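You operate a simulated robot arm through the tools that you are given. There is no shell and no other tool.

Carry out the task below with a simulated robot arm. There is one attempt and no reset: what you move stays moved.

TASK
Undo the four bolts and lift the small die into the green tray.
Fine: the line stands, leave it so; park the driver in its dock.
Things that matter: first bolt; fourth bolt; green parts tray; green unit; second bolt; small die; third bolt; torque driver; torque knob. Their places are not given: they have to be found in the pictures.

Only the result counts: the job must be done as asked and must still hold three seconds after the hand-in. Knocking over, shifting, dropping, spilling or breaking anything else fails it.

THE ROBOT
A 6-joint arm with a two-finger parallel gripper, fixed in place. Base frame: the origin is at the foot of the arm, x ahead of it, y to its left, z up; the work surface is at about z = 0. Units: mm, rad, N and s.
With the tool pointing down near the work surface it reaches from about 140 to 580 mm from the base axis. Its first joint turns from -1.152 to 1.152 rad. Payload 2.1 kg.
The TCP is the grasp point between the finger pads, 30 mm short of the fingertips. In the tool frame z runs along the fingers and y along their closing line. Largest opening 94 mm; finger width 28, thickness 10; the body of the gripper, 50 by 96 mm, starts 55 mm behind the TCP.
Orientation is that of the tool frame in the base frame, as a unit quaternion [w, x, y, z]. With the fingers straight down and closing along the base's y, the tool's x points along the base's -x, its y along +y and its z along -z.

THE INTERFACE
- The arm moves only by the tool play_rows. Its argument "series" is text: rows parted by semicolons, each of 7 numbers parted by spaces: the shift along the tool's x, y, z in mm, then the turn, a rotation vector about the tool's x, y, z in rad, then the opening, from 0 (shut) to 1 (fully open). In form: tx ty tz ax ay az grip; .... A call has 1 to 20 rows; each row is the pose to reach, as a shift and turn from the pose commanded when the call began, along the tool's axes at that moment. A row lasts 0.2 s, in which the tool goes at most 50 mm and 0.15 rad; a call with a longer step from one row to the next is refused whole, and so is a gripper value outside its range. A pose out of reach is approached as far as the arm can. The call stops where the force on the tool passes 70 N (or 10 N more than at its start, if that is more) or the arm is blocked; 0.2 s more then pass. Each finger travels about 72 mm/s and halts on what it meets, pressing with about 20 N; the grip force reading is that of the motor and also rises with nothing between the fingers. The clock runs only during rows and for 0.2 s after the last one: add rows that repeat a pose to give the fingers time. It gives the time, the measured TCP pose, the force on the tool (base axes), the opening and the grip force at its end, in the units of the frame above (readings bear some noise), with the torque about the TCP (base axes, N m) and any sound that the robot's microphone picked up, and new pictures: "show" is both (left out), scene, wrist or none.
- Cameras (640 x 400 px; columns grow to the right, rows downward): "scene" is fixed at [48.7, -361.8, 500.4]; the picture's right is [0.85, -0.52, 0.00], its down [-0.22, -0.36, -0.91] and it looks along [0.47, 0.78, -0.42] (base axes); focal length 229 px, centre (320, 200). "wrist" rides on the gripper at [76, 14, -103] in the tool frame; the picture's right is [-0.18, 0.98, 0.00], its down [-0.75, -0.14, -0.64] and it looks along [-0.63, -0.12, 0.77] (tool axes); focal length 243 px, centre (320, 200).
- point_at(camera, pixels): for up to 12 pixels [column, row] of the newest picture of that camera ("zoom" is the newest enlarged one), the place [x, y, z] in the base frame of the surface seen there, good to about 3 mm. No time passes.
- zoom(camera, box): a new picture of the part [left, top, right, bottom] of that camera's present view, enlarged. No time passes.
- sign_off(): hands the job in; it is judged then, once.

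Unless the task says otherwise, let go and move clear before handing in.

The tools are called after ">>>" as a command line: name --argument value ..., lists and objects as JSON in quotes. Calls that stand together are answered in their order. play_rows: Moves the arm, as the interface text tells. Its arguments: {"type":"object","properties":{"series":{"type":"string"},"show":{"type":"string","enum":["both","scene","wrist","none"]}},"required":["series"]} The other tools are called the same way: point_at (camera, pixels) gives the place of the surface under pixels of a picture; zoom (camera, box) takes an enlarged picture of a part of a camera's view; sign_off () hands the job in.

At the start:

```text
time: 0.0
position: [275.8, 70.0, 462.7]
tcp_rot: [0.001, -0.001, 1.0, 0.0]
force: [0.0, -0.1, 0.6]
wrist_torque: [0.06, 0.02, -0.03]
width: 94.1
finger_force: 0.0
```

scene: 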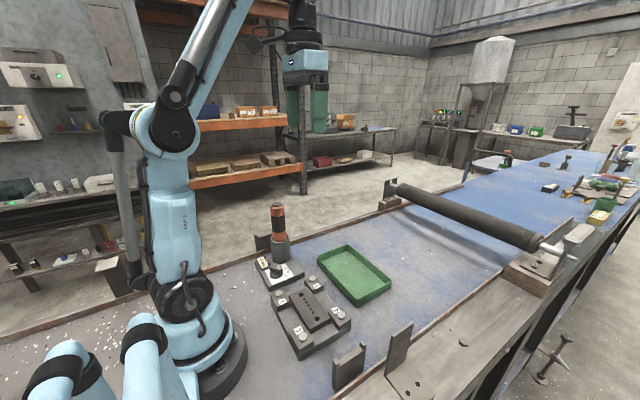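
wrist: 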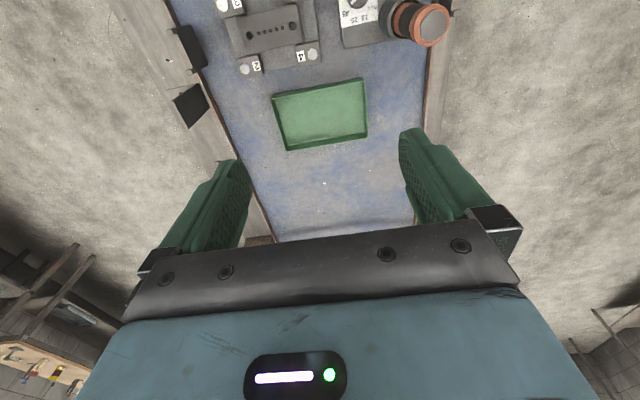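

The scene shows a green tray near (355,275), a die fixture near (310,315), and a driver standing in a dock at (279,235). I'll zoom in to see the details before moving.

>>> zoom --camera "scene" --box '[230, 190, 410, 370]'

>>> zoom --camera "wrist" --box '[160, 0, 480, 160]'

```text
2.22 times, centred on (320, 280) of scene
```

zoom: 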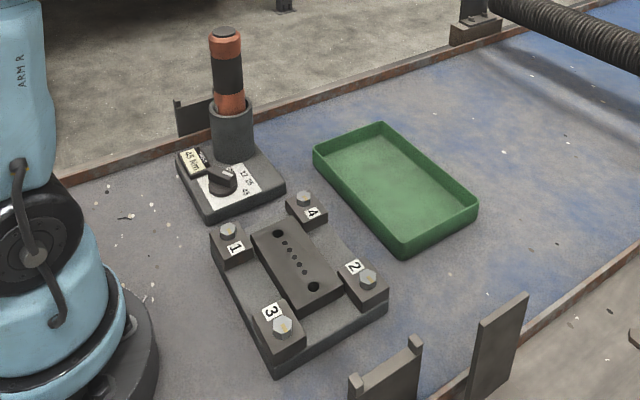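

```text
2.00 times, centred on (320, 80) of wrist
```

zoom: 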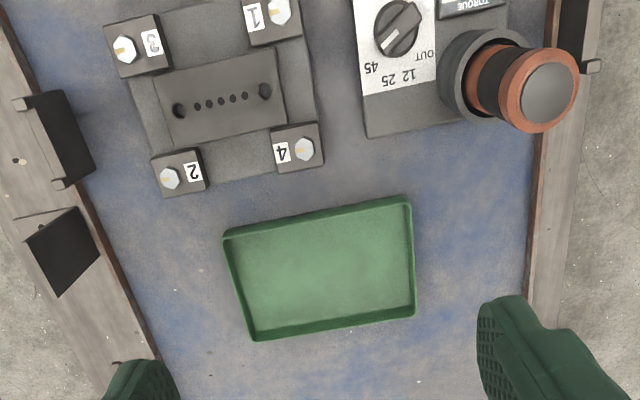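

The fixture has four numbered bolts, and the driver dock has a knob with a scale (45/25/12/OUT) and a display. I'll zoom further into the knob, the dock and the surroundings.

>>> zoom --camera "scene" --box '[245, 195, 325, 290]'

>>> zoom --camera "wrist" --box '[330, 0, 460, 80]'

>>> zoom --camera "scene" --box '[0, 40, 160, 140]'

>>> zoom --camera "scene" --box '[400, 90, 640, 240]'

>>> zoom --camera "scene" --box '[260, 270, 360, 370]'

```text
4.21 times, centred on (285, 242) of scene
```

zoom: 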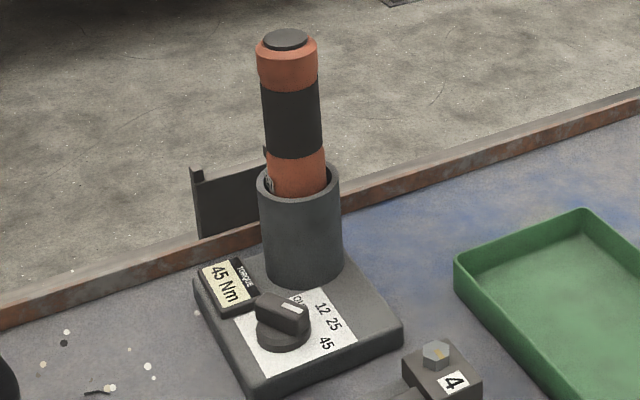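

```text
4.92 times, centred on (395, 40) of wrist
```

zoom: 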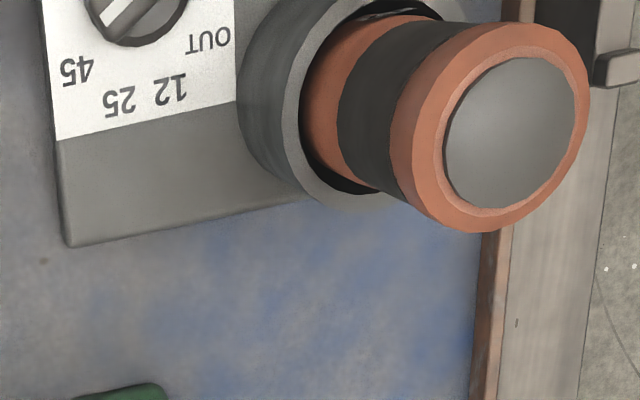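

```text
4.00 times, centred on (80, 90) of scene
```

zoom: 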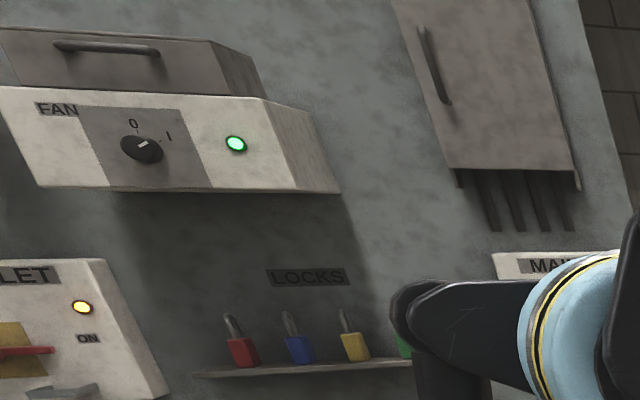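

```text
2.67 times, centred on (520, 165) of scene
```

zoom: 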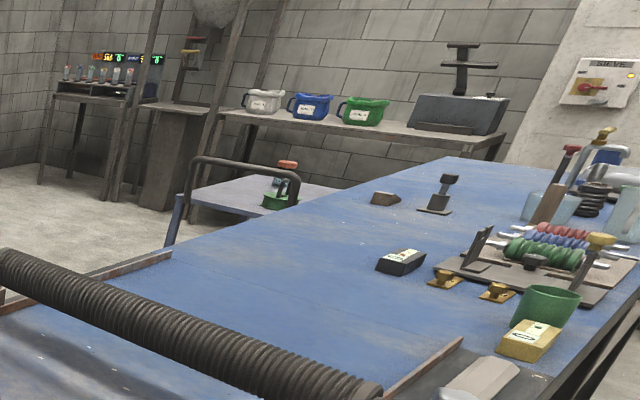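

```text
4.00 times, centred on (310, 320) of scene
```

zoom: 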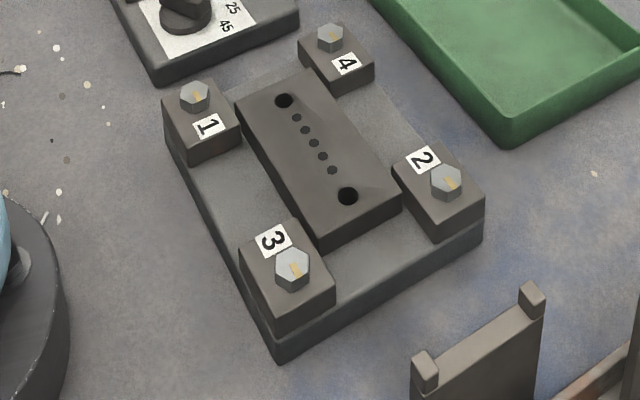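

The knob points between settings and the display says 45 Nm; for undoing it probably has to go to OUT. Next I'll measure the places of the parts.

>>> zoom --camera "scene" --box '[260, 270, 360, 370]'

>>> point_at --camera "zoom" --pixels '[[195, 92], [331, 33], [447, 172], [293, 258], [284, 100], [348, 195], [319, 150], [208, 126], [346, 64], [423, 160], [270, 240], [220, 180]]'

>>> point_at --camera "scene" --pixels '[[277, 205], [279, 237], [279, 262], [265, 266], [318, 258], [346, 247], [391, 284], [359, 303], [353, 276], [262, 237], [394, 350], [348, 365]]'

```text
4.00 times, centred on (310, 320) of scene
```

zoom: 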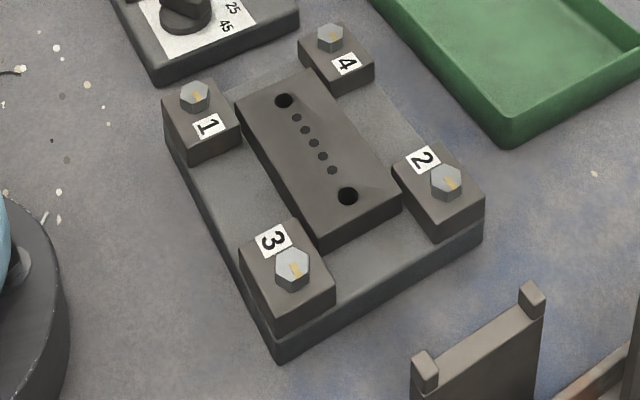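

```text
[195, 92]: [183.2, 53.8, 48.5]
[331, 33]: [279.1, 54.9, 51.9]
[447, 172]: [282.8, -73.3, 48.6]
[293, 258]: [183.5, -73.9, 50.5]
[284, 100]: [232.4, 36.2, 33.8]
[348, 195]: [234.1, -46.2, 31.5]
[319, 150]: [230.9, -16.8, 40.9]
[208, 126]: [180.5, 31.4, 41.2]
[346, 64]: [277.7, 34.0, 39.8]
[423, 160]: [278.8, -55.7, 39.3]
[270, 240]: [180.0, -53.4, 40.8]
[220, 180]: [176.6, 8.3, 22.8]
```

```text
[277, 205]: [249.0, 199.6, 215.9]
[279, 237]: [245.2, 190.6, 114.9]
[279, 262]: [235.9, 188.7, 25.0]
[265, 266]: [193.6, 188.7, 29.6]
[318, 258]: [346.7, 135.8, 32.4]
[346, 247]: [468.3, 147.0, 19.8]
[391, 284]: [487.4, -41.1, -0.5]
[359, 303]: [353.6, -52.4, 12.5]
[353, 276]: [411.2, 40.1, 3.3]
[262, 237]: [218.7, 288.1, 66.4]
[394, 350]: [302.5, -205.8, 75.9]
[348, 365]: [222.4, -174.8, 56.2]
```

Positions found: bolts at about (183,54), (283,-73), (184,-74), (280,55), die centre near (232,-5), driver near (247,195). I'll move the wrist over the dock to read the knob and its scale.

>>> play_rows --series "20 25 20 0 0 0 1; 40 50 40 0 0 0 1; 60 75 60 0 0 0 1; 75 90 70 0 0 0 1; 75 90 70 0 0 0 1"

```text
time: 1.2
position: [202.2, 161.6, 391.6]
tcp_rot: [0.001, 0.0, 1.0, 0.0]
force: [0.2, 0.1, -0.1]
wrist_torque: [0.0, 0.04, 0.02]
width: 94.1
finger_force: 0.0
```

scene: 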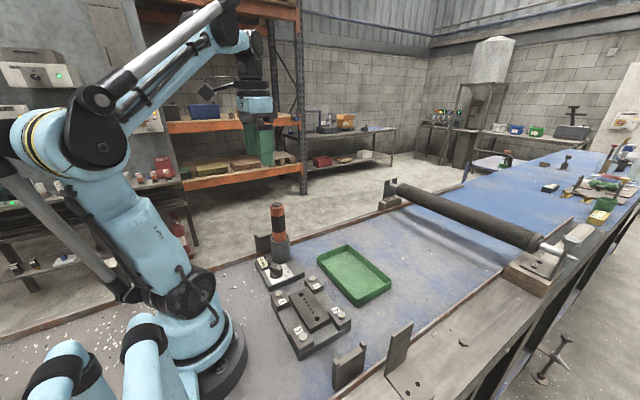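
wrist: 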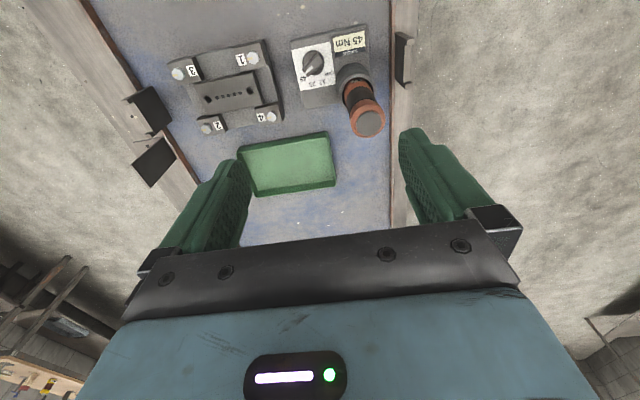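

The knob and display are now in full view at (313,62) and (348,40) of the wrist picture. I'll zoom there and measure.

>>> zoom --camera "wrist" --box '[270, 10, 400, 150]'

>>> point_at --camera "zoom" --pixels '[[200, 250], [320, 60]]'

>>> zoom --camera "wrist" --box '[285, 30, 345, 95]'

```text
2.86 times, centred on (335, 80) of wrist
```

zoom: 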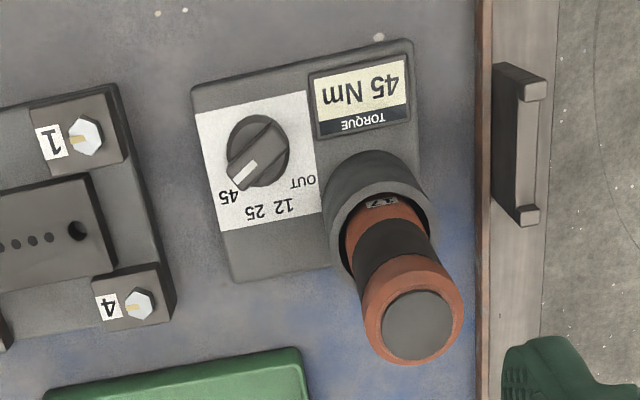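

```text
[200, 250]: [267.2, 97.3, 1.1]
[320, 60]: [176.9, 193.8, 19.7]
```

```text
6.15 times, centred on (315, 62) of wrist
```

zoom: 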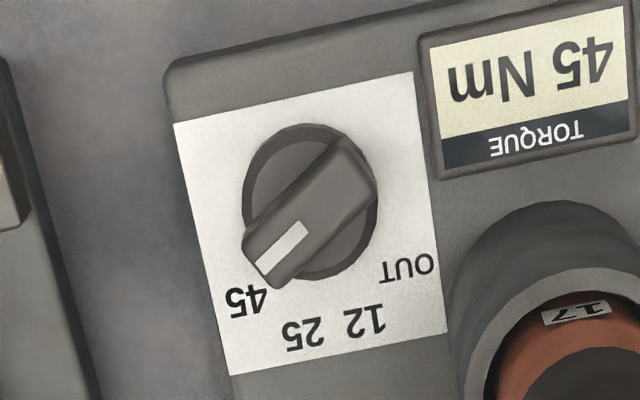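

The pointer stands at 45 and an OUT mark sits at the other end of the scale. I'll measure the knob centre, pointer ends, labels and heights.

>>> point_at --camera "zoom" --pixels '[[310, 215], [355, 170], [280, 255], [250, 298], [302, 333], [364, 320], [408, 268], [260, 160], [250, 130], [330, 300], [370, 200], [580, 310]]'

>>> point_at --camera "wrist" --pixels '[[370, 123], [367, 117], [351, 74], [341, 74], [372, 74], [355, 93], [362, 106], [346, 63]]'

```text
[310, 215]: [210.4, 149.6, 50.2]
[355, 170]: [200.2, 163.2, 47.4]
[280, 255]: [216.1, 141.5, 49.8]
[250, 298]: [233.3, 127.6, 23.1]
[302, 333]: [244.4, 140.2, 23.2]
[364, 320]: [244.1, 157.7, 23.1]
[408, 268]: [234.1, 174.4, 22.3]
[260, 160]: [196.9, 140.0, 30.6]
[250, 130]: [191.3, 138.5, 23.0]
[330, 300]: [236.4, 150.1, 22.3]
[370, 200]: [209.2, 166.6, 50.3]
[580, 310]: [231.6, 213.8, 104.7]
```

```text
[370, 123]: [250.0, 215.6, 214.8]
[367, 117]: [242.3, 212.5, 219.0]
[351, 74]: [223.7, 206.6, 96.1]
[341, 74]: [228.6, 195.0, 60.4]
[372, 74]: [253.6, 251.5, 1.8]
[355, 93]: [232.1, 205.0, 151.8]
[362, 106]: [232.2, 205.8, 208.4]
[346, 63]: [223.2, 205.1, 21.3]
```

The pointer is at 45, OUT is about 90° counter-clockwise from above, and the driver stands close to the knob. I need better values for the driver axis, cup and knob, so I'll measure more points from both cameras.

>>> zoom --camera "scene" --box '[245, 195, 325, 290]'

>>> point_at --camera "zoom" --pixels '[[286, 39], [265, 39], [307, 39], [290, 110], [266, 110], [318, 110], [297, 175], [300, 230], [262, 230], [338, 230], [300, 270], [285, 178]]'

>>> zoom --camera "wrist" --box '[330, 50, 400, 150]'

>>> point_at --camera "wrist" --pixels '[[368, 124], [358, 124], [380, 124], [368, 114], [368, 134], [338, 90], [354, 67], [375, 85], [371, 80], [336, 80]]'

```text
4.21 times, centred on (285, 242) of scene
```

zoom: 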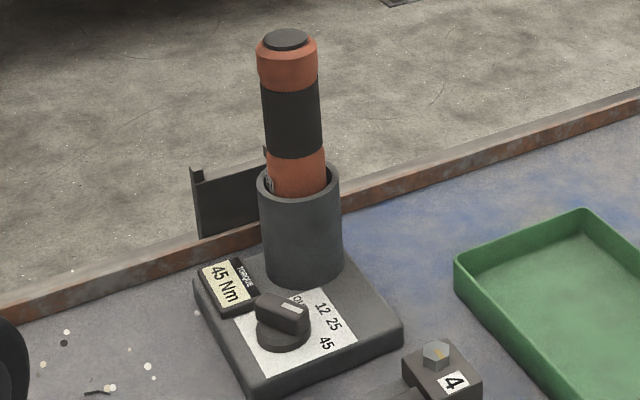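

```text
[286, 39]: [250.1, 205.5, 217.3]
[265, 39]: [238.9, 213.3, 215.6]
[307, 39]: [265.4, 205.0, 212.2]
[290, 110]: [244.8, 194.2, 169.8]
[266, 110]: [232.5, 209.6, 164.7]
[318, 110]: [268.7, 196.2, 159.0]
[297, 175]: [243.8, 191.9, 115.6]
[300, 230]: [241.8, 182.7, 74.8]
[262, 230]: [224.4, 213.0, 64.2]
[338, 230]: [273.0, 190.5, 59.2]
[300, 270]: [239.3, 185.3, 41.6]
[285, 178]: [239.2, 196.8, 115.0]
```

```text
4.00 times, centred on (365, 100) of wrist
```

zoom: 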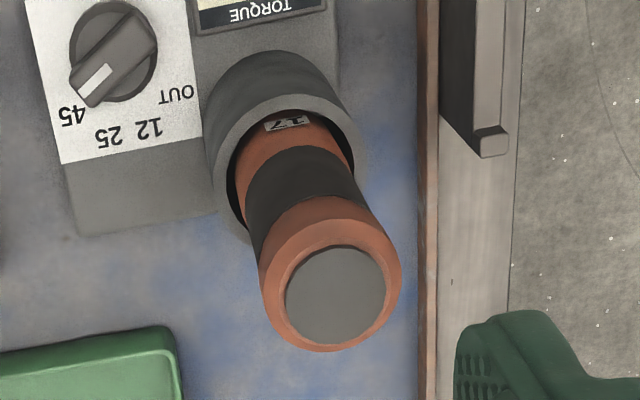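

```text
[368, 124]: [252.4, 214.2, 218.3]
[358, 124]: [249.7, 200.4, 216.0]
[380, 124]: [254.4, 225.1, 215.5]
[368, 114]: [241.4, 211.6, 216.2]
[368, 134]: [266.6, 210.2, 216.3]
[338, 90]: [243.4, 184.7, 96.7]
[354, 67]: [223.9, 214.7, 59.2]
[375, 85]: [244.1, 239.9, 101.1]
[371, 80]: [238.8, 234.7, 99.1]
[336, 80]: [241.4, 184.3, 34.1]
```

The driver axis is near (251.5, 211), its top is at z 216, the knob centre is near (211,150), and 45→OUT is about a 90° counter-clockwise turn. I'll shut the fingers to use them as a pusher, turn the tool 56° so its body keeps clear of the driver, and come in above the pointer end.

>>> play_rows --series "-1 -7 20 0 0 -0.14 0.5; -1 -14 40 0 0 -0.28 0; -2 -21 60 0 0 -0.42 0; -2 -28 80 0 0 -0.56 0; -3 -35 100 0 0 -0.7 0; -4 -42 120 0 0 -0.84 0; -4 -48 142 0 0 -0.977 0; -4 -48 142 0 0 -0.977 0"

```text
time: 3.0
position: [206.2, 110.5, 251.8]
tcp_rot: [0.0, -0.47, 0.882, 0.0]
force: [-0.7, -0.6, -0.4]
wrist_torque: [0.02, -0.01, 0.0]
width: 0.1
finger_force: 19.9
```

scene: 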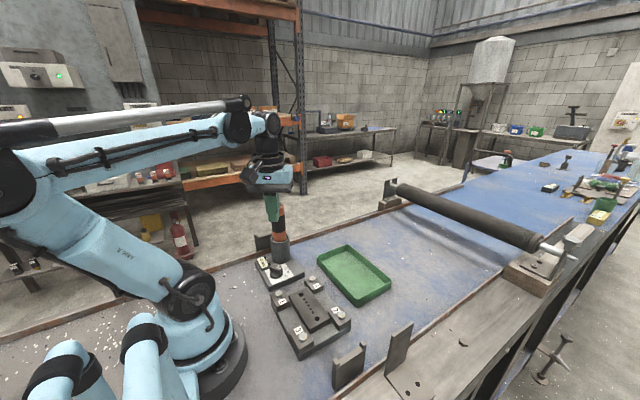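
wrist: 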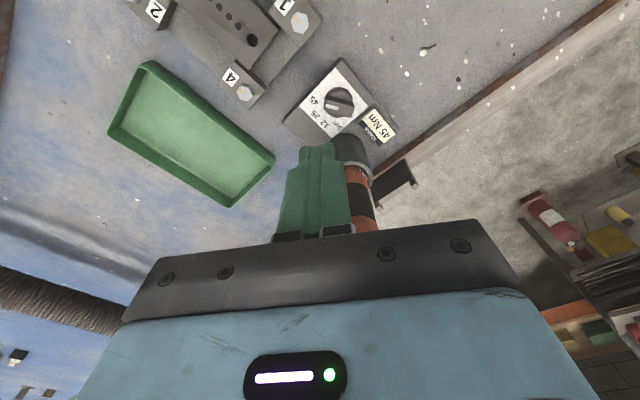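

The tool is turned and shut at (206,110,252), and the knob is visible at (341,100) in the wrist view. I'll zoom in to refine the knob's centre and pointer from this angle.

>>> zoom --camera "wrist" --box '[280, 50, 400, 150]'

>>> point_at --camera "wrist" --pixels '[[341, 100], [334, 104], [347, 97], [315, 100], [313, 115], [324, 124], [341, 135], [330, 92], [353, 105], [340, 88]]'

```text
4.00 times, centred on (340, 100) of wrist
```

zoom: 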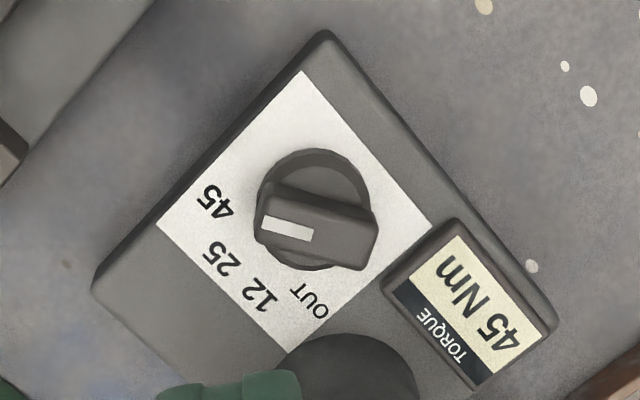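

```text
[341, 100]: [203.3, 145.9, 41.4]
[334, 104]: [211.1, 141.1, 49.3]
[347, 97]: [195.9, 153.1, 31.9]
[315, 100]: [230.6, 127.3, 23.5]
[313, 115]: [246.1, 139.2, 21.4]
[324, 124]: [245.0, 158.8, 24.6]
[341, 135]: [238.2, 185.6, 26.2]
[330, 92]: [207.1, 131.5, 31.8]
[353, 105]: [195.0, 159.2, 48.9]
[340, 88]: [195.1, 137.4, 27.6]
```

The pointer bar is clear in the zoom. I'll take points along its top and at the disc rim.

>>> point_at --camera "zoom" --pixels '[[268, 222], [290, 227], [315, 232], [340, 237], [365, 243], [312, 215], [312, 250], [308, 165], [350, 180], [268, 250], [215, 200], [312, 302]]'

```text
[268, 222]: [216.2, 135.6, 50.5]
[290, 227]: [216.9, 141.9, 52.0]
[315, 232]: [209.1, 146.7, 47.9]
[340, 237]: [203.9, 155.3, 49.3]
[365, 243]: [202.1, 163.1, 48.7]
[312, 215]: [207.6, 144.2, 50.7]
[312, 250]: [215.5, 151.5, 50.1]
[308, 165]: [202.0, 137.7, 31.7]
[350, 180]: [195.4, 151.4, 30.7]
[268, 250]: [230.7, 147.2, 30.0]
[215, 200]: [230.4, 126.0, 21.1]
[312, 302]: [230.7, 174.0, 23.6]
```

The pointer lies at about -57° around a knob centre near (210,149.5), with its top at z≈50. I'll lower the shut fingertips beside the pointer's back side at (205,113), fingertips about z 37.

>>> play_rows --series "-1 1 40 0 0 0 0; -1.4 1.5 80 0 0 0 0; -1.4 1.5 120 0 0 0 0; -1.4 1.5 150 0 0 0 0; -1.4 1.5 170 0 0 0 0; -1.4 1.5 184 0 0 0 0; -1.4 1.5 184 0 0 0 0"

```text
time: 4.6
position: [209.4, 115.2, 66.4]
tcp_rot: [0.001, -0.47, 0.883, 0.0]
force: [0.1, -0.1, -0.4]
wrist_torque: [0.0, 0.01, 0.0]
width: 0.0
finger_force: 20.1
```

scene: 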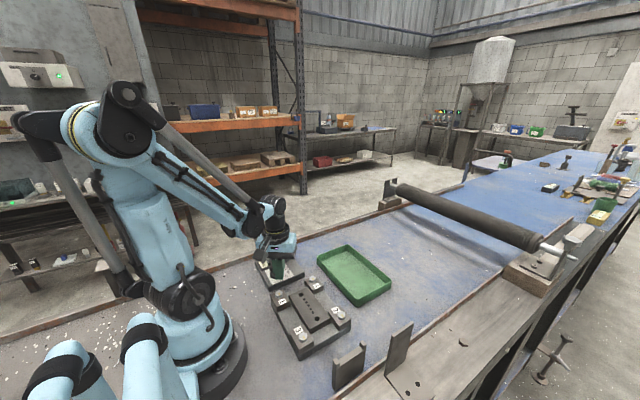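
wrist: 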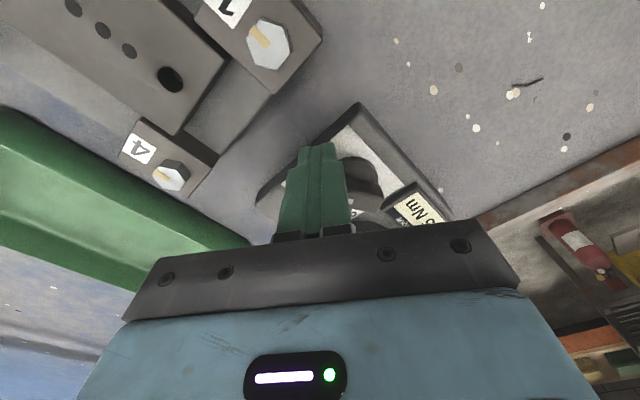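

The tip is down at a measured (209,115,66) with no contact force. I'll hold one row to see the reading noise and look closer.

>>> play_rows --series "0 0 0 0 0 0 0" --show "wrist"

>>> zoom --camera "wrist" --box '[250, 90, 470, 240]'

>>> zoom --camera "scene" --box '[235, 210, 325, 300]'

```text
time: 5.0
position: [208.6, 114.7, 67.2]
tcp_rot: [0.0, -0.47, 0.883, 0.0]
force: [-0.7, 0.6, -0.5]
wrist_torque: [0.01, 0.0, -0.03]
width: 0.0
finger_force: 20.0
```

wrist: 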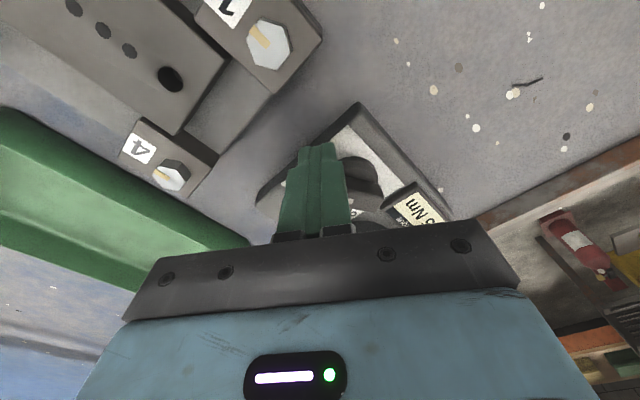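

```text
2.67 times, centred on (360, 165) of wrist
```

zoom: 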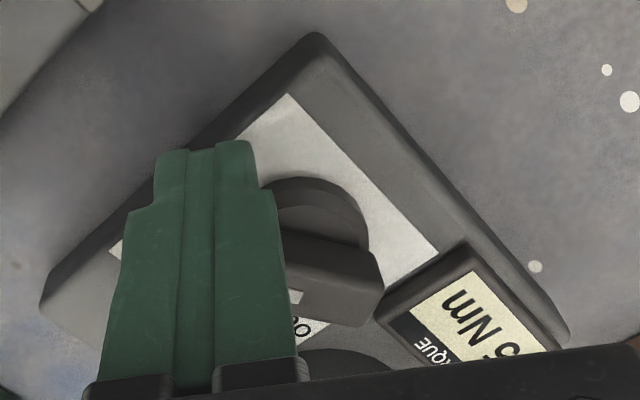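

```text
4.44 times, centred on (280, 255) of scene
```

zoom: 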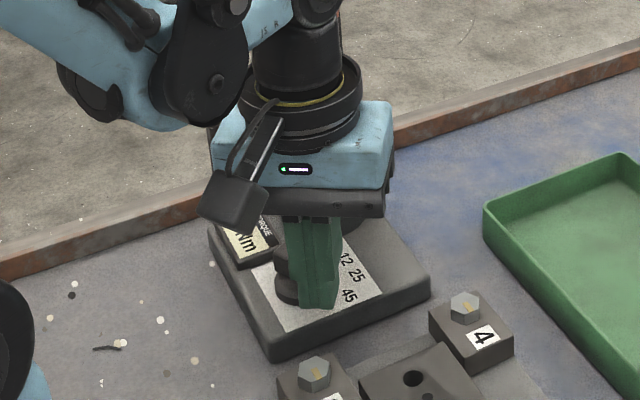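

The fingertips sit just behind the pointer bar without touching. I'll push the pointer end along its arc in small steps up to about 0°, then check.

>>> play_rows --series "-3.7 -0.8 0 0 0 0 0; -5.3 -2.3 0 0 0 0 0; -6.9 -3.8 0 0 0 0 0; -9.2 -4.9 0 0 0 0 0; -11.5 -5.9 0 0 0 0 0; -14 -6.1 0 0 0 0 0; -16.6 -6.2 0 0 0 0 0; -16.6 -6.2 0 0 0 0 0"

>>> zoom --camera "wrist" --box '[250, 90, 470, 240]'

```text
time: 6.8
position: [219.5, 125.0, 68.1]
tcp_rot: [0.001, -0.47, 0.883, 0.001]
force: [-0.3, -1.1, -0.4]
wrist_torque: [0.04, -0.01, 0.01]
width: 0.0
finger_force: 20.0
```

scene: 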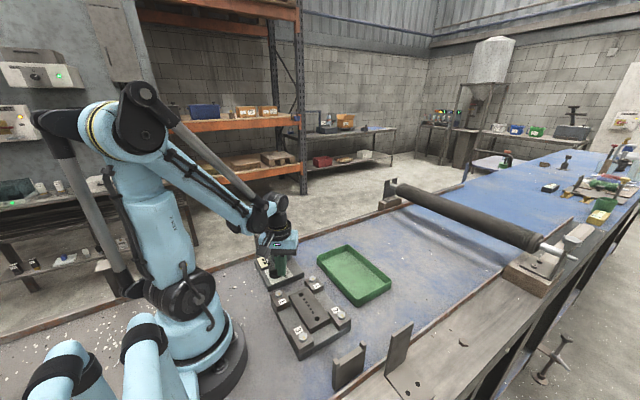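
wrist: 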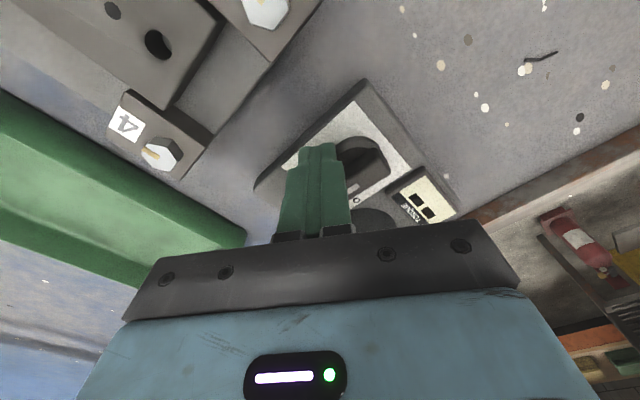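

```text
2.67 times, centred on (360, 165) of wrist
```

zoom: 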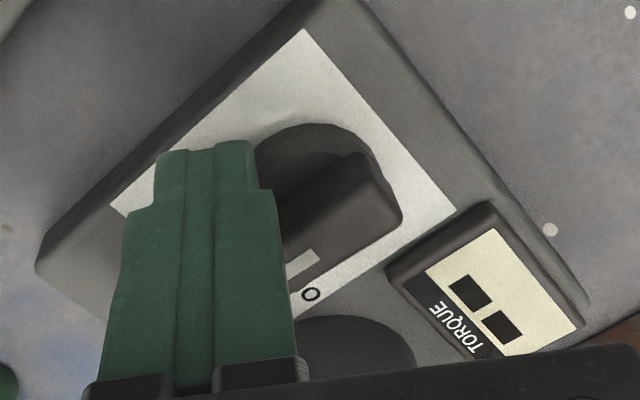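

The knob turned and the display now shows two blanks (between settings). I'll keep pushing along the arc to about 40° and look again.

>>> play_rows --series "-3.7 -0.9 0 0 0 0 0; -7.4 -1.8 0 0 0 0 0; -9.5 -0.3 0 0 0 0 0; -11.6 1.2 0 0 0 0 0; -11.6 1.2 0 0 0 0 0" --show "wrist"

>>> zoom --camera "wrist" --box '[250, 90, 470, 240]'

```text
time: 8.0
position: [225.5, 134.6, 67.7]
tcp_rot: [0.001, -0.469, 0.883, 0.0]
force: [4.1, -1.9, 0.4]
wrist_torque: [-0.02, -0.08, -0.05]
width: 0.0
finger_force: 20.1
```

wrist: 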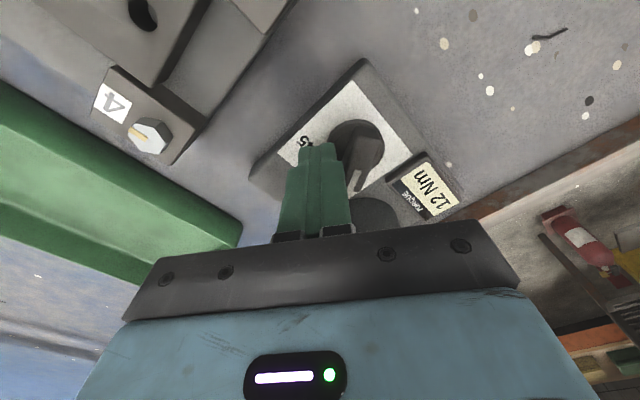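

```text
2.67 times, centred on (360, 165) of wrist
```

zoom: 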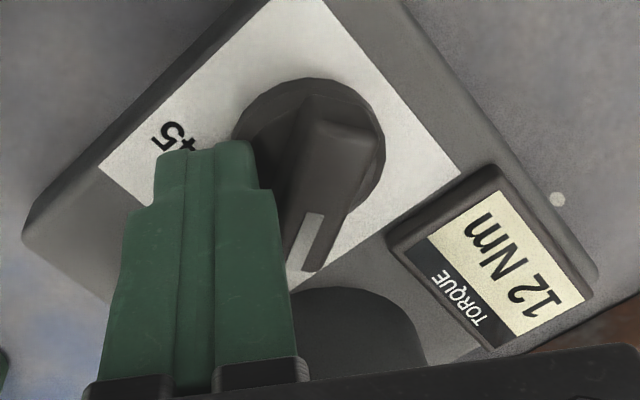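

The display reads 12 Nm with the pointer at about 32°. I'll push on to about 57°, toward OUT.

>>> play_rows --series "-1 1.5 0 0 0 0 0; -1.9 2.9 0 0 0 0 0; -2.9 4.3 0 0 0 0 0; -2.9 4.3 0 0 0 0 0" --show "wrist"

>>> zoom --camera "wrist" --box '[250, 90, 470, 240]'

```text
time: 9.0
position: [224.4, 141.2, 65.8]
tcp_rot: [0.0, -0.47, 0.883, 0.001]
force: [0.1, 0.1, 0.0]
wrist_torque: [-0.02, 0.0, 0.02]
width: 0.0
finger_force: 20.2
```

wrist: 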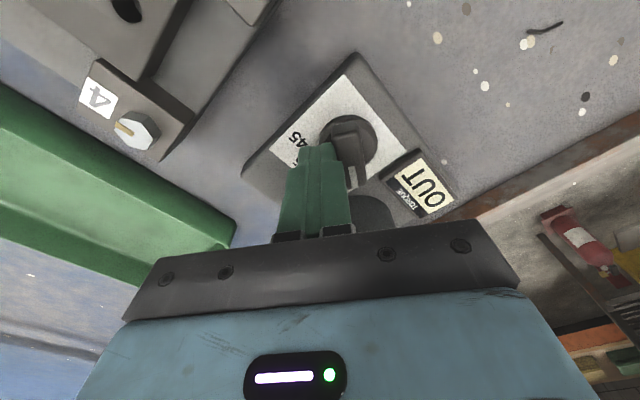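

```text
2.67 times, centred on (360, 165) of wrist
```

zoom: 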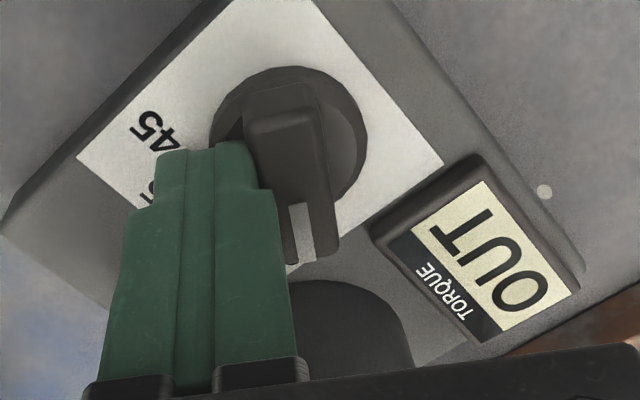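

The display shows OUT and the pointer has settled there. I'll back the fingers off the bar, rise clear and turn back to the plain orientation.

>>> play_rows --series "1 -5 0 0 0 0 0; 2.2 -11 0 0 0 0 0; 2.2 -11 -40 0 0 0 0; 2.2 -11 -90 0 0 0 0; 2.2 -11 -140 0 0 0 0; 2.2 -11 -190 0 0 0 0; 2.2 -11 -240 0 0 0 0; 2.2 -11 -280 0 0 0.1 0.5; 2.2 -11 -280 0 0 0.25 1; 2.2 -11 -280 0 0 0.4 1; 2.2 -11 -280 0 0 0.55 1; 2.2 -11 -280 0 0 0.7 1; 2.2 -11 -280 0 0 0.85 1; 2.2 -11 -280 0 0 0.977 1; 2.2 -11 -280 0 0 0.977 1"

>>> zoom --camera "wrist" --box '[240, 0, 480, 150]'

```text
time: 12.2
position: [230.4, 133.9, 347.5]
tcp_rot: [0.001, 0.0, 1.0, 0.0]
force: [0.1, 0.4, -0.4]
wrist_torque: [0.0, 0.0, 0.03]
width: 94.0
finger_force: 0.2
```

scene: 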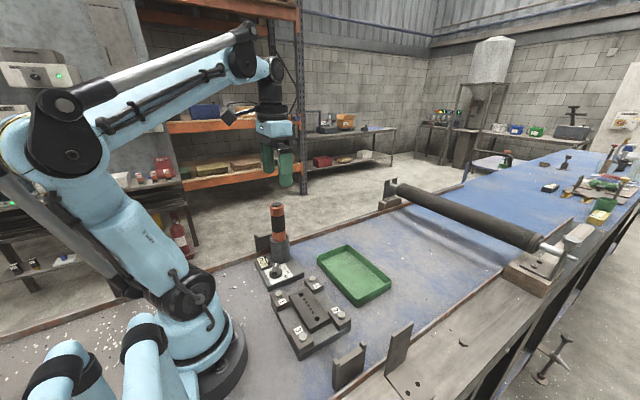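
wrist: 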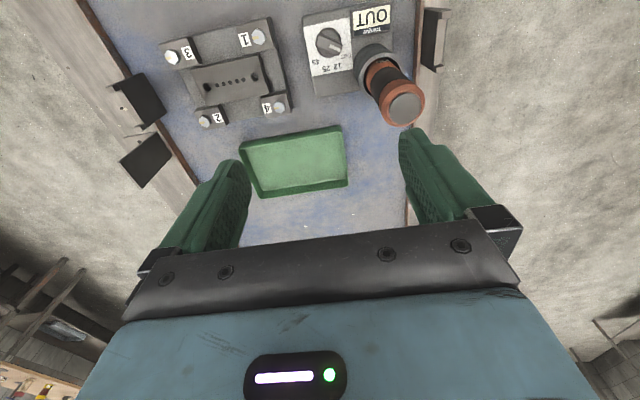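

```text
2.67 times, centred on (360, 75) of wrist
```

zoom: 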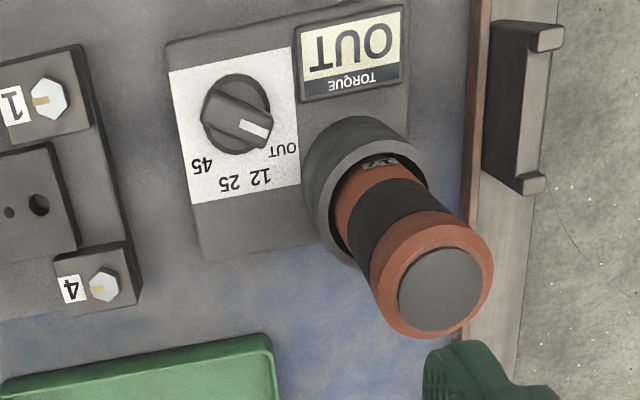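

OUT is set and clear of the tool. I'll measure the driver's top disc and the cup from here for a centred grip.

>>> point_at --camera "zoom" --pixels '[[440, 290], [400, 290], [478, 290], [440, 252], [440, 326], [310, 190], [427, 160], [365, 118], [340, 255], [380, 235], [400, 160], [348, 205]]'

>>> zoom --camera "scene" --box '[240, 190, 320, 270]'

>>> point_at --camera "zoom" --pixels '[[296, 100], [275, 100], [318, 100], [296, 85], [296, 112]]'

```text
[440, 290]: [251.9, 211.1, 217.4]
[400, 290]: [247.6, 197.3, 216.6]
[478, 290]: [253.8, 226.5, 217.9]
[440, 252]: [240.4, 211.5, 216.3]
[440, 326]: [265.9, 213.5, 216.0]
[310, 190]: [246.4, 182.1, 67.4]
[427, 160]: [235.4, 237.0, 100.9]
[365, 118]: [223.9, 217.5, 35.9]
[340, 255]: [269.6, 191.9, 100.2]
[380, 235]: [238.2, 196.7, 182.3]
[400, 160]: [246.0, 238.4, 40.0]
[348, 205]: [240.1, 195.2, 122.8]
```

```text
5.00 times, centred on (280, 230) of scene
```

zoom: 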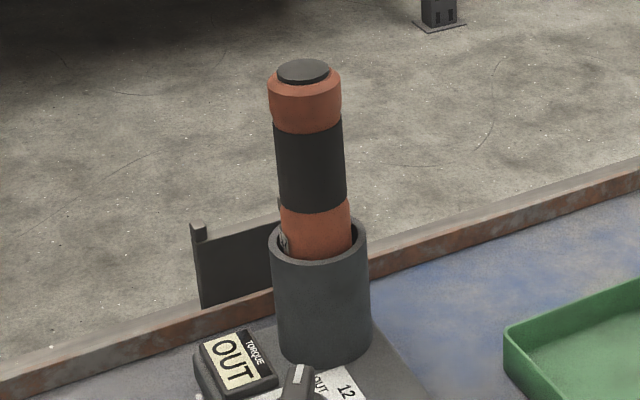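

```text
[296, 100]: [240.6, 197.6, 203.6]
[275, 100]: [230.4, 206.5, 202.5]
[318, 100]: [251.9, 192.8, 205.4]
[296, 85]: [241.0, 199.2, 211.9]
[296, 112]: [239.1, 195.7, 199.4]
```

The driver's top centre is at (252, 211.5, 217). I'll move over it with open fingers at z 265, then check the reading before descending.

>>> play_rows --series "-7 26 20 0 0 0 1; -14 52 45 0 0 0 1; -21.6 77.6 80 0 0 0 1; -21.6 77.6 80 0 0 0 1; -21.6 77.6 80 0 0 0 1"

>>> play_rows --series "0 0 0 0 0 0 1" --show "none"

>>> play_rows --series "0 0 0 0 0 0 1" --show "none"

```text
time: 13.4
position: [251.3, 213.9, 268.1]
tcp_rot: [0.001, -0.001, 1.0, 0.0]
force: [0.2, 0.4, 0.1]
wrist_torque: [0.0, -0.02, -0.01]
width: 94.1
finger_force: 0.1
```

scene: 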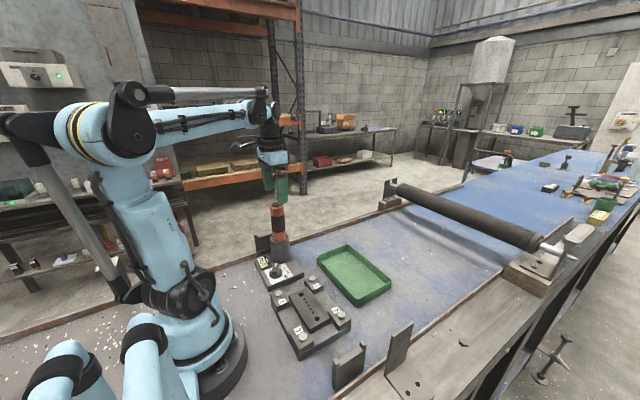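
wrist: 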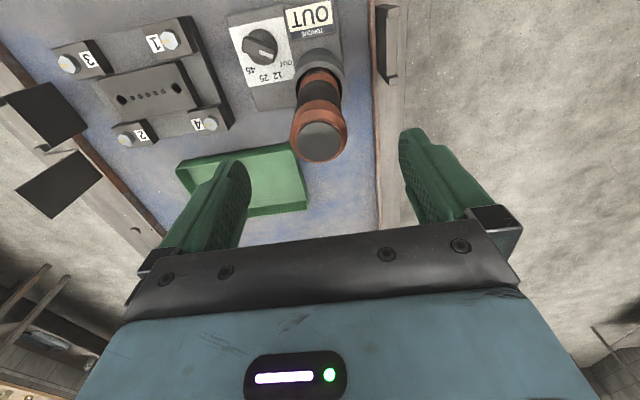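

```text
time: 13.8
position: [251.9, 213.6, 267.9]
tcp_rot: [0.0, -0.001, 1.0, 0.0]
force: [-0.5, 0.7, 1.3]
wrist_torque: [-0.01, 0.03, -0.01]
width: 93.7
finger_force: 0.1
```

```text
time: 14.2
position: [250.5, 215.1, 269.2]
tcp_rot: [0.001, 0.0, 1.0, 0.0]
force: [0.8, 0.0, 0.2]
wrist_torque: [0.01, 0.0, 0.01]
width: 94.0
finger_force: 0.1
```

Mean reading is about (251.2, 214.2, 268.4). I'll re-measure the driver's top at (319,142) from this nearer view before descending.

>>> zoom --camera "wrist" --box '[270, 40, 370, 180]'

>>> point_at --camera "wrist" --pixels '[[319, 141], [305, 141], [335, 141], [319, 128], [319, 154], [293, 141], [346, 141], [297, 135], [344, 130], [315, 92], [304, 95], [338, 90]]'

```text
2.86 times, centred on (320, 110) of wrist
```

zoom: 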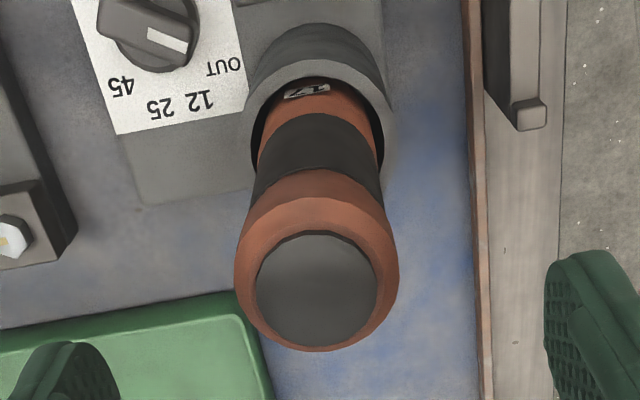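

```text
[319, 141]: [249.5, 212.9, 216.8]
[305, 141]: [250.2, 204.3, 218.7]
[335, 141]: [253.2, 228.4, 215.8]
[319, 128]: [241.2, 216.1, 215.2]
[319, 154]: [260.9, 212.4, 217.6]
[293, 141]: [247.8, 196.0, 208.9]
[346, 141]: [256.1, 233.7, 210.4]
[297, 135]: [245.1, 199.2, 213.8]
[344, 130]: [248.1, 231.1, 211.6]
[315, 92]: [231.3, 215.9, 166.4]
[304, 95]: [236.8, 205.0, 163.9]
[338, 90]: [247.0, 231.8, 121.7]
```

The driver centre reads about (251, 213), so the tool is within 1–2 mm of it. I'll descend to z≈170 and close on the dark grip band.

>>> play_rows --series "0 -1 25 0 0 0 1; 0 -1 50 0 0 0 1; 0 -1 75 0 0 0 1; 0 -1 98 0 0 0 1; 0 -1 98 0 0 0 1; 0 -1 98 0 0 0 0.6; 0 -1 98 0 0 0 0.3; 0 -1 98 0 0 0 0; 0 -1 98 0 0 0 0; 0 -1 98 0 0 0 0"

```text
time: 16.4
position: [249.8, 210.6, 166.6]
tcp_rot: [0.0, -0.001, 1.0, 0.001]
force: [0.6, 0.4, 0.4]
wrist_torque: [0.03, 0.01, 0.04]
width: 42.0
finger_force: 20.2
```

scene: 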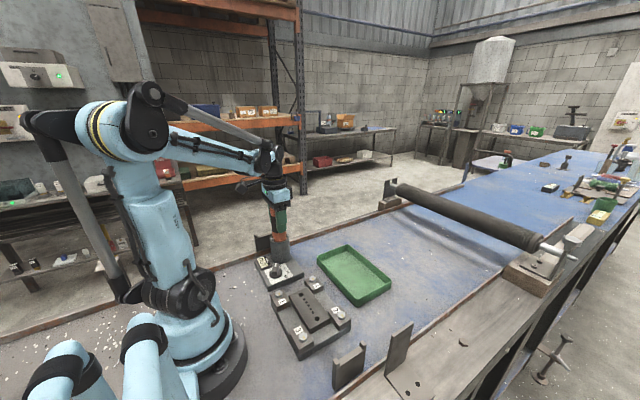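
wrist: 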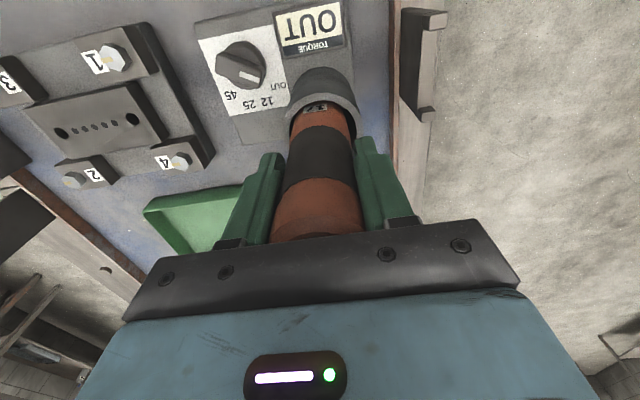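

The driver is gripped: opening 42 mm, 20 N, TCP at z 167. I'll lift it straight up and look at it.

>>> play_rows --series "0 0 -10 0 0 0 0; 0 0 -25 0 0 0 0; 0 0 -45 0 0 0 0; 0 0 -70 0 0 0 0; 0 0 -95 0 0 0 0; 0 0 -120 0 0 0 0; 0 0 -145 0 0 0 0; 0 0 -145 0 0 0 0"

>>> zoom --camera "scene" --box '[220, 130, 340, 290]'

```text
time: 18.2
position: [253.6, 208.1, 313.8]
tcp_rot: [0.001, 0.0, 1.0, 0.001]
force: [0.8, 0.0, -6.0]
wrist_torque: [-0.01, 0.04, 0.02]
width: 42.1
finger_force: 19.7
```

scene: 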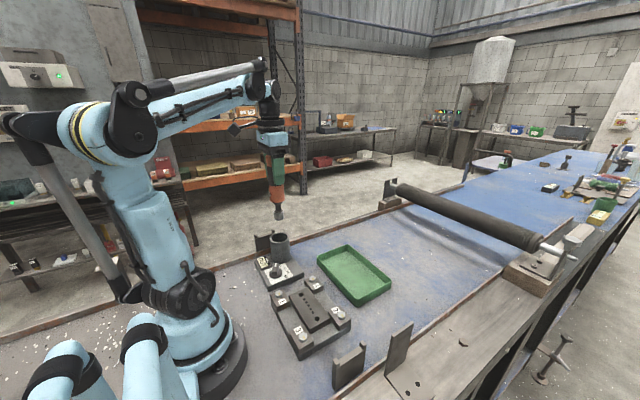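
wrist: 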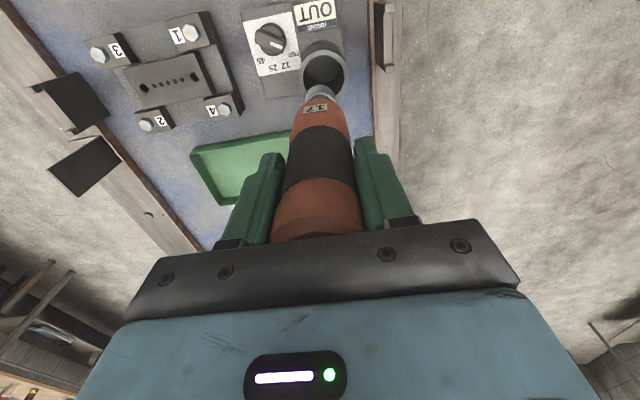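

```text
2.50 times, centred on (280, 210) of scene
```

zoom: 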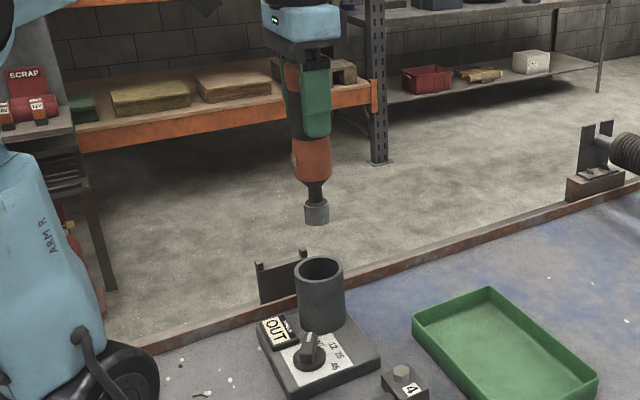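

The driver is out, with a socket at its lower end (scene ≈(279,214)). I'll measure the socket, the cup opening and the bolt heads.

>>> point_at --camera "zoom" --pixels '[[317, 221], [317, 205], [306, 210], [328, 210], [316, 180], [312, 150], [297, 275], [342, 272], [320, 262], [318, 288], [320, 320]]'

>>> zoom --camera "wrist" --box '[80, 0, 350, 160]'

>>> point_at --camera "wrist" --pixels '[[191, 33], [98, 55], [146, 125], [224, 107], [304, 66], [342, 67], [323, 50], [323, 80]]'

```text
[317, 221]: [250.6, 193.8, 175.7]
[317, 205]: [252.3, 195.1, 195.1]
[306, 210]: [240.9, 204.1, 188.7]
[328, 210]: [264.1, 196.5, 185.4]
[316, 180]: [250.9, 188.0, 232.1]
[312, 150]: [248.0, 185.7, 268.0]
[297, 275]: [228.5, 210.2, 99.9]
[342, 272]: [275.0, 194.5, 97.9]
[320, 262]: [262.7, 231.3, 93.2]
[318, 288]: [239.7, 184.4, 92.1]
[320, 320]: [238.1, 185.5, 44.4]
```

```text
2.37 times, centred on (215, 80) of wrist
```

zoom: 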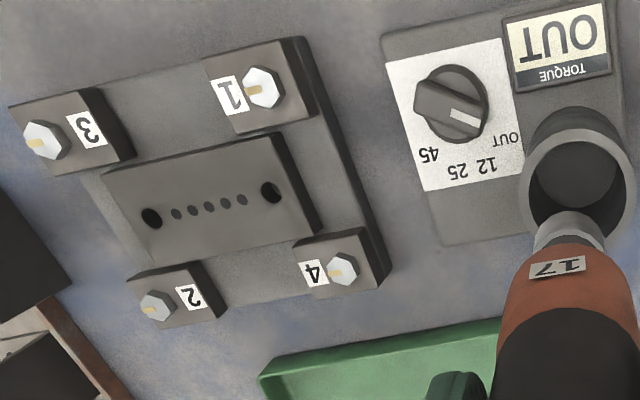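

```text
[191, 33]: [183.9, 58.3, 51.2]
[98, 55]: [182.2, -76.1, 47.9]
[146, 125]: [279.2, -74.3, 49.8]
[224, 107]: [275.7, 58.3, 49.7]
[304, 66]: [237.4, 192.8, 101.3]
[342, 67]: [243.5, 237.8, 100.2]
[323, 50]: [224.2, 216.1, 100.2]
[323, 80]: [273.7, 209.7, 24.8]
```

The socket bottom is about 140 mm under the TCP. I'll take more readings on the hex heads in this zoomed view to refine the bolt positions.

>>> zoom --camera "wrist" --box '[80, 0, 350, 160]'

>>> point_at --camera "zoom" --pixels '[[264, 85], [258, 80], [270, 90], [45, 140], [38, 135], [52, 145], [157, 306], [150, 300], [344, 268], [338, 262], [350, 274], [164, 310]]'

>>> zoom --camera "scene" --box '[260, 265, 360, 345]'

>>> point_at --camera "scene" --pixels '[[279, 293], [312.5, 278], [341.5, 313], [303, 335], [278, 292], [313.5, 277.5], [342.5, 312.5], [304, 334]]'

```text
2.37 times, centred on (215, 80) of wrist
```

zoom: 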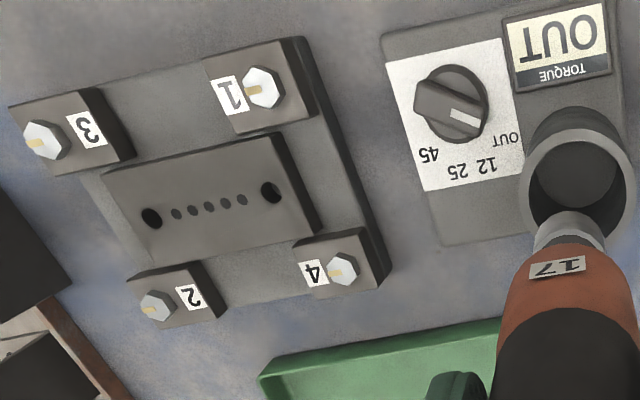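

```text
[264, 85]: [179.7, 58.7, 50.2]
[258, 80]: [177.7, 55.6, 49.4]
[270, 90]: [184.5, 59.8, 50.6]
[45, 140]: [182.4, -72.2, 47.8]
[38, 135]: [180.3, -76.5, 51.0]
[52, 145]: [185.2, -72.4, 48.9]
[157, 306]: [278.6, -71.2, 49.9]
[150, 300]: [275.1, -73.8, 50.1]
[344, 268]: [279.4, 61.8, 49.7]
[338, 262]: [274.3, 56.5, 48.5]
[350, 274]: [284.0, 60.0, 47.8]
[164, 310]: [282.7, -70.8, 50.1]
```

```text
5.00 times, centred on (310, 305) of scene
```

zoom: 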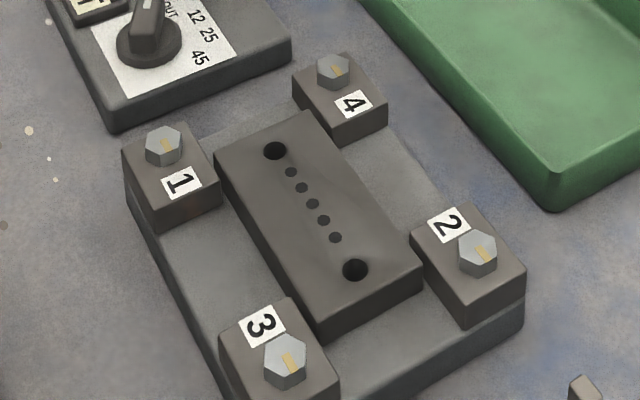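

```text
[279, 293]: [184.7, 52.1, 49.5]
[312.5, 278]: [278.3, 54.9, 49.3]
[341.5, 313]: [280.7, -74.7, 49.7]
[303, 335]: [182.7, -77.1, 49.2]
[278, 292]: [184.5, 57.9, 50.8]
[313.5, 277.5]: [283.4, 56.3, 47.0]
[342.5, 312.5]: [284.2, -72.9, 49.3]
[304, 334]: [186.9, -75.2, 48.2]
```

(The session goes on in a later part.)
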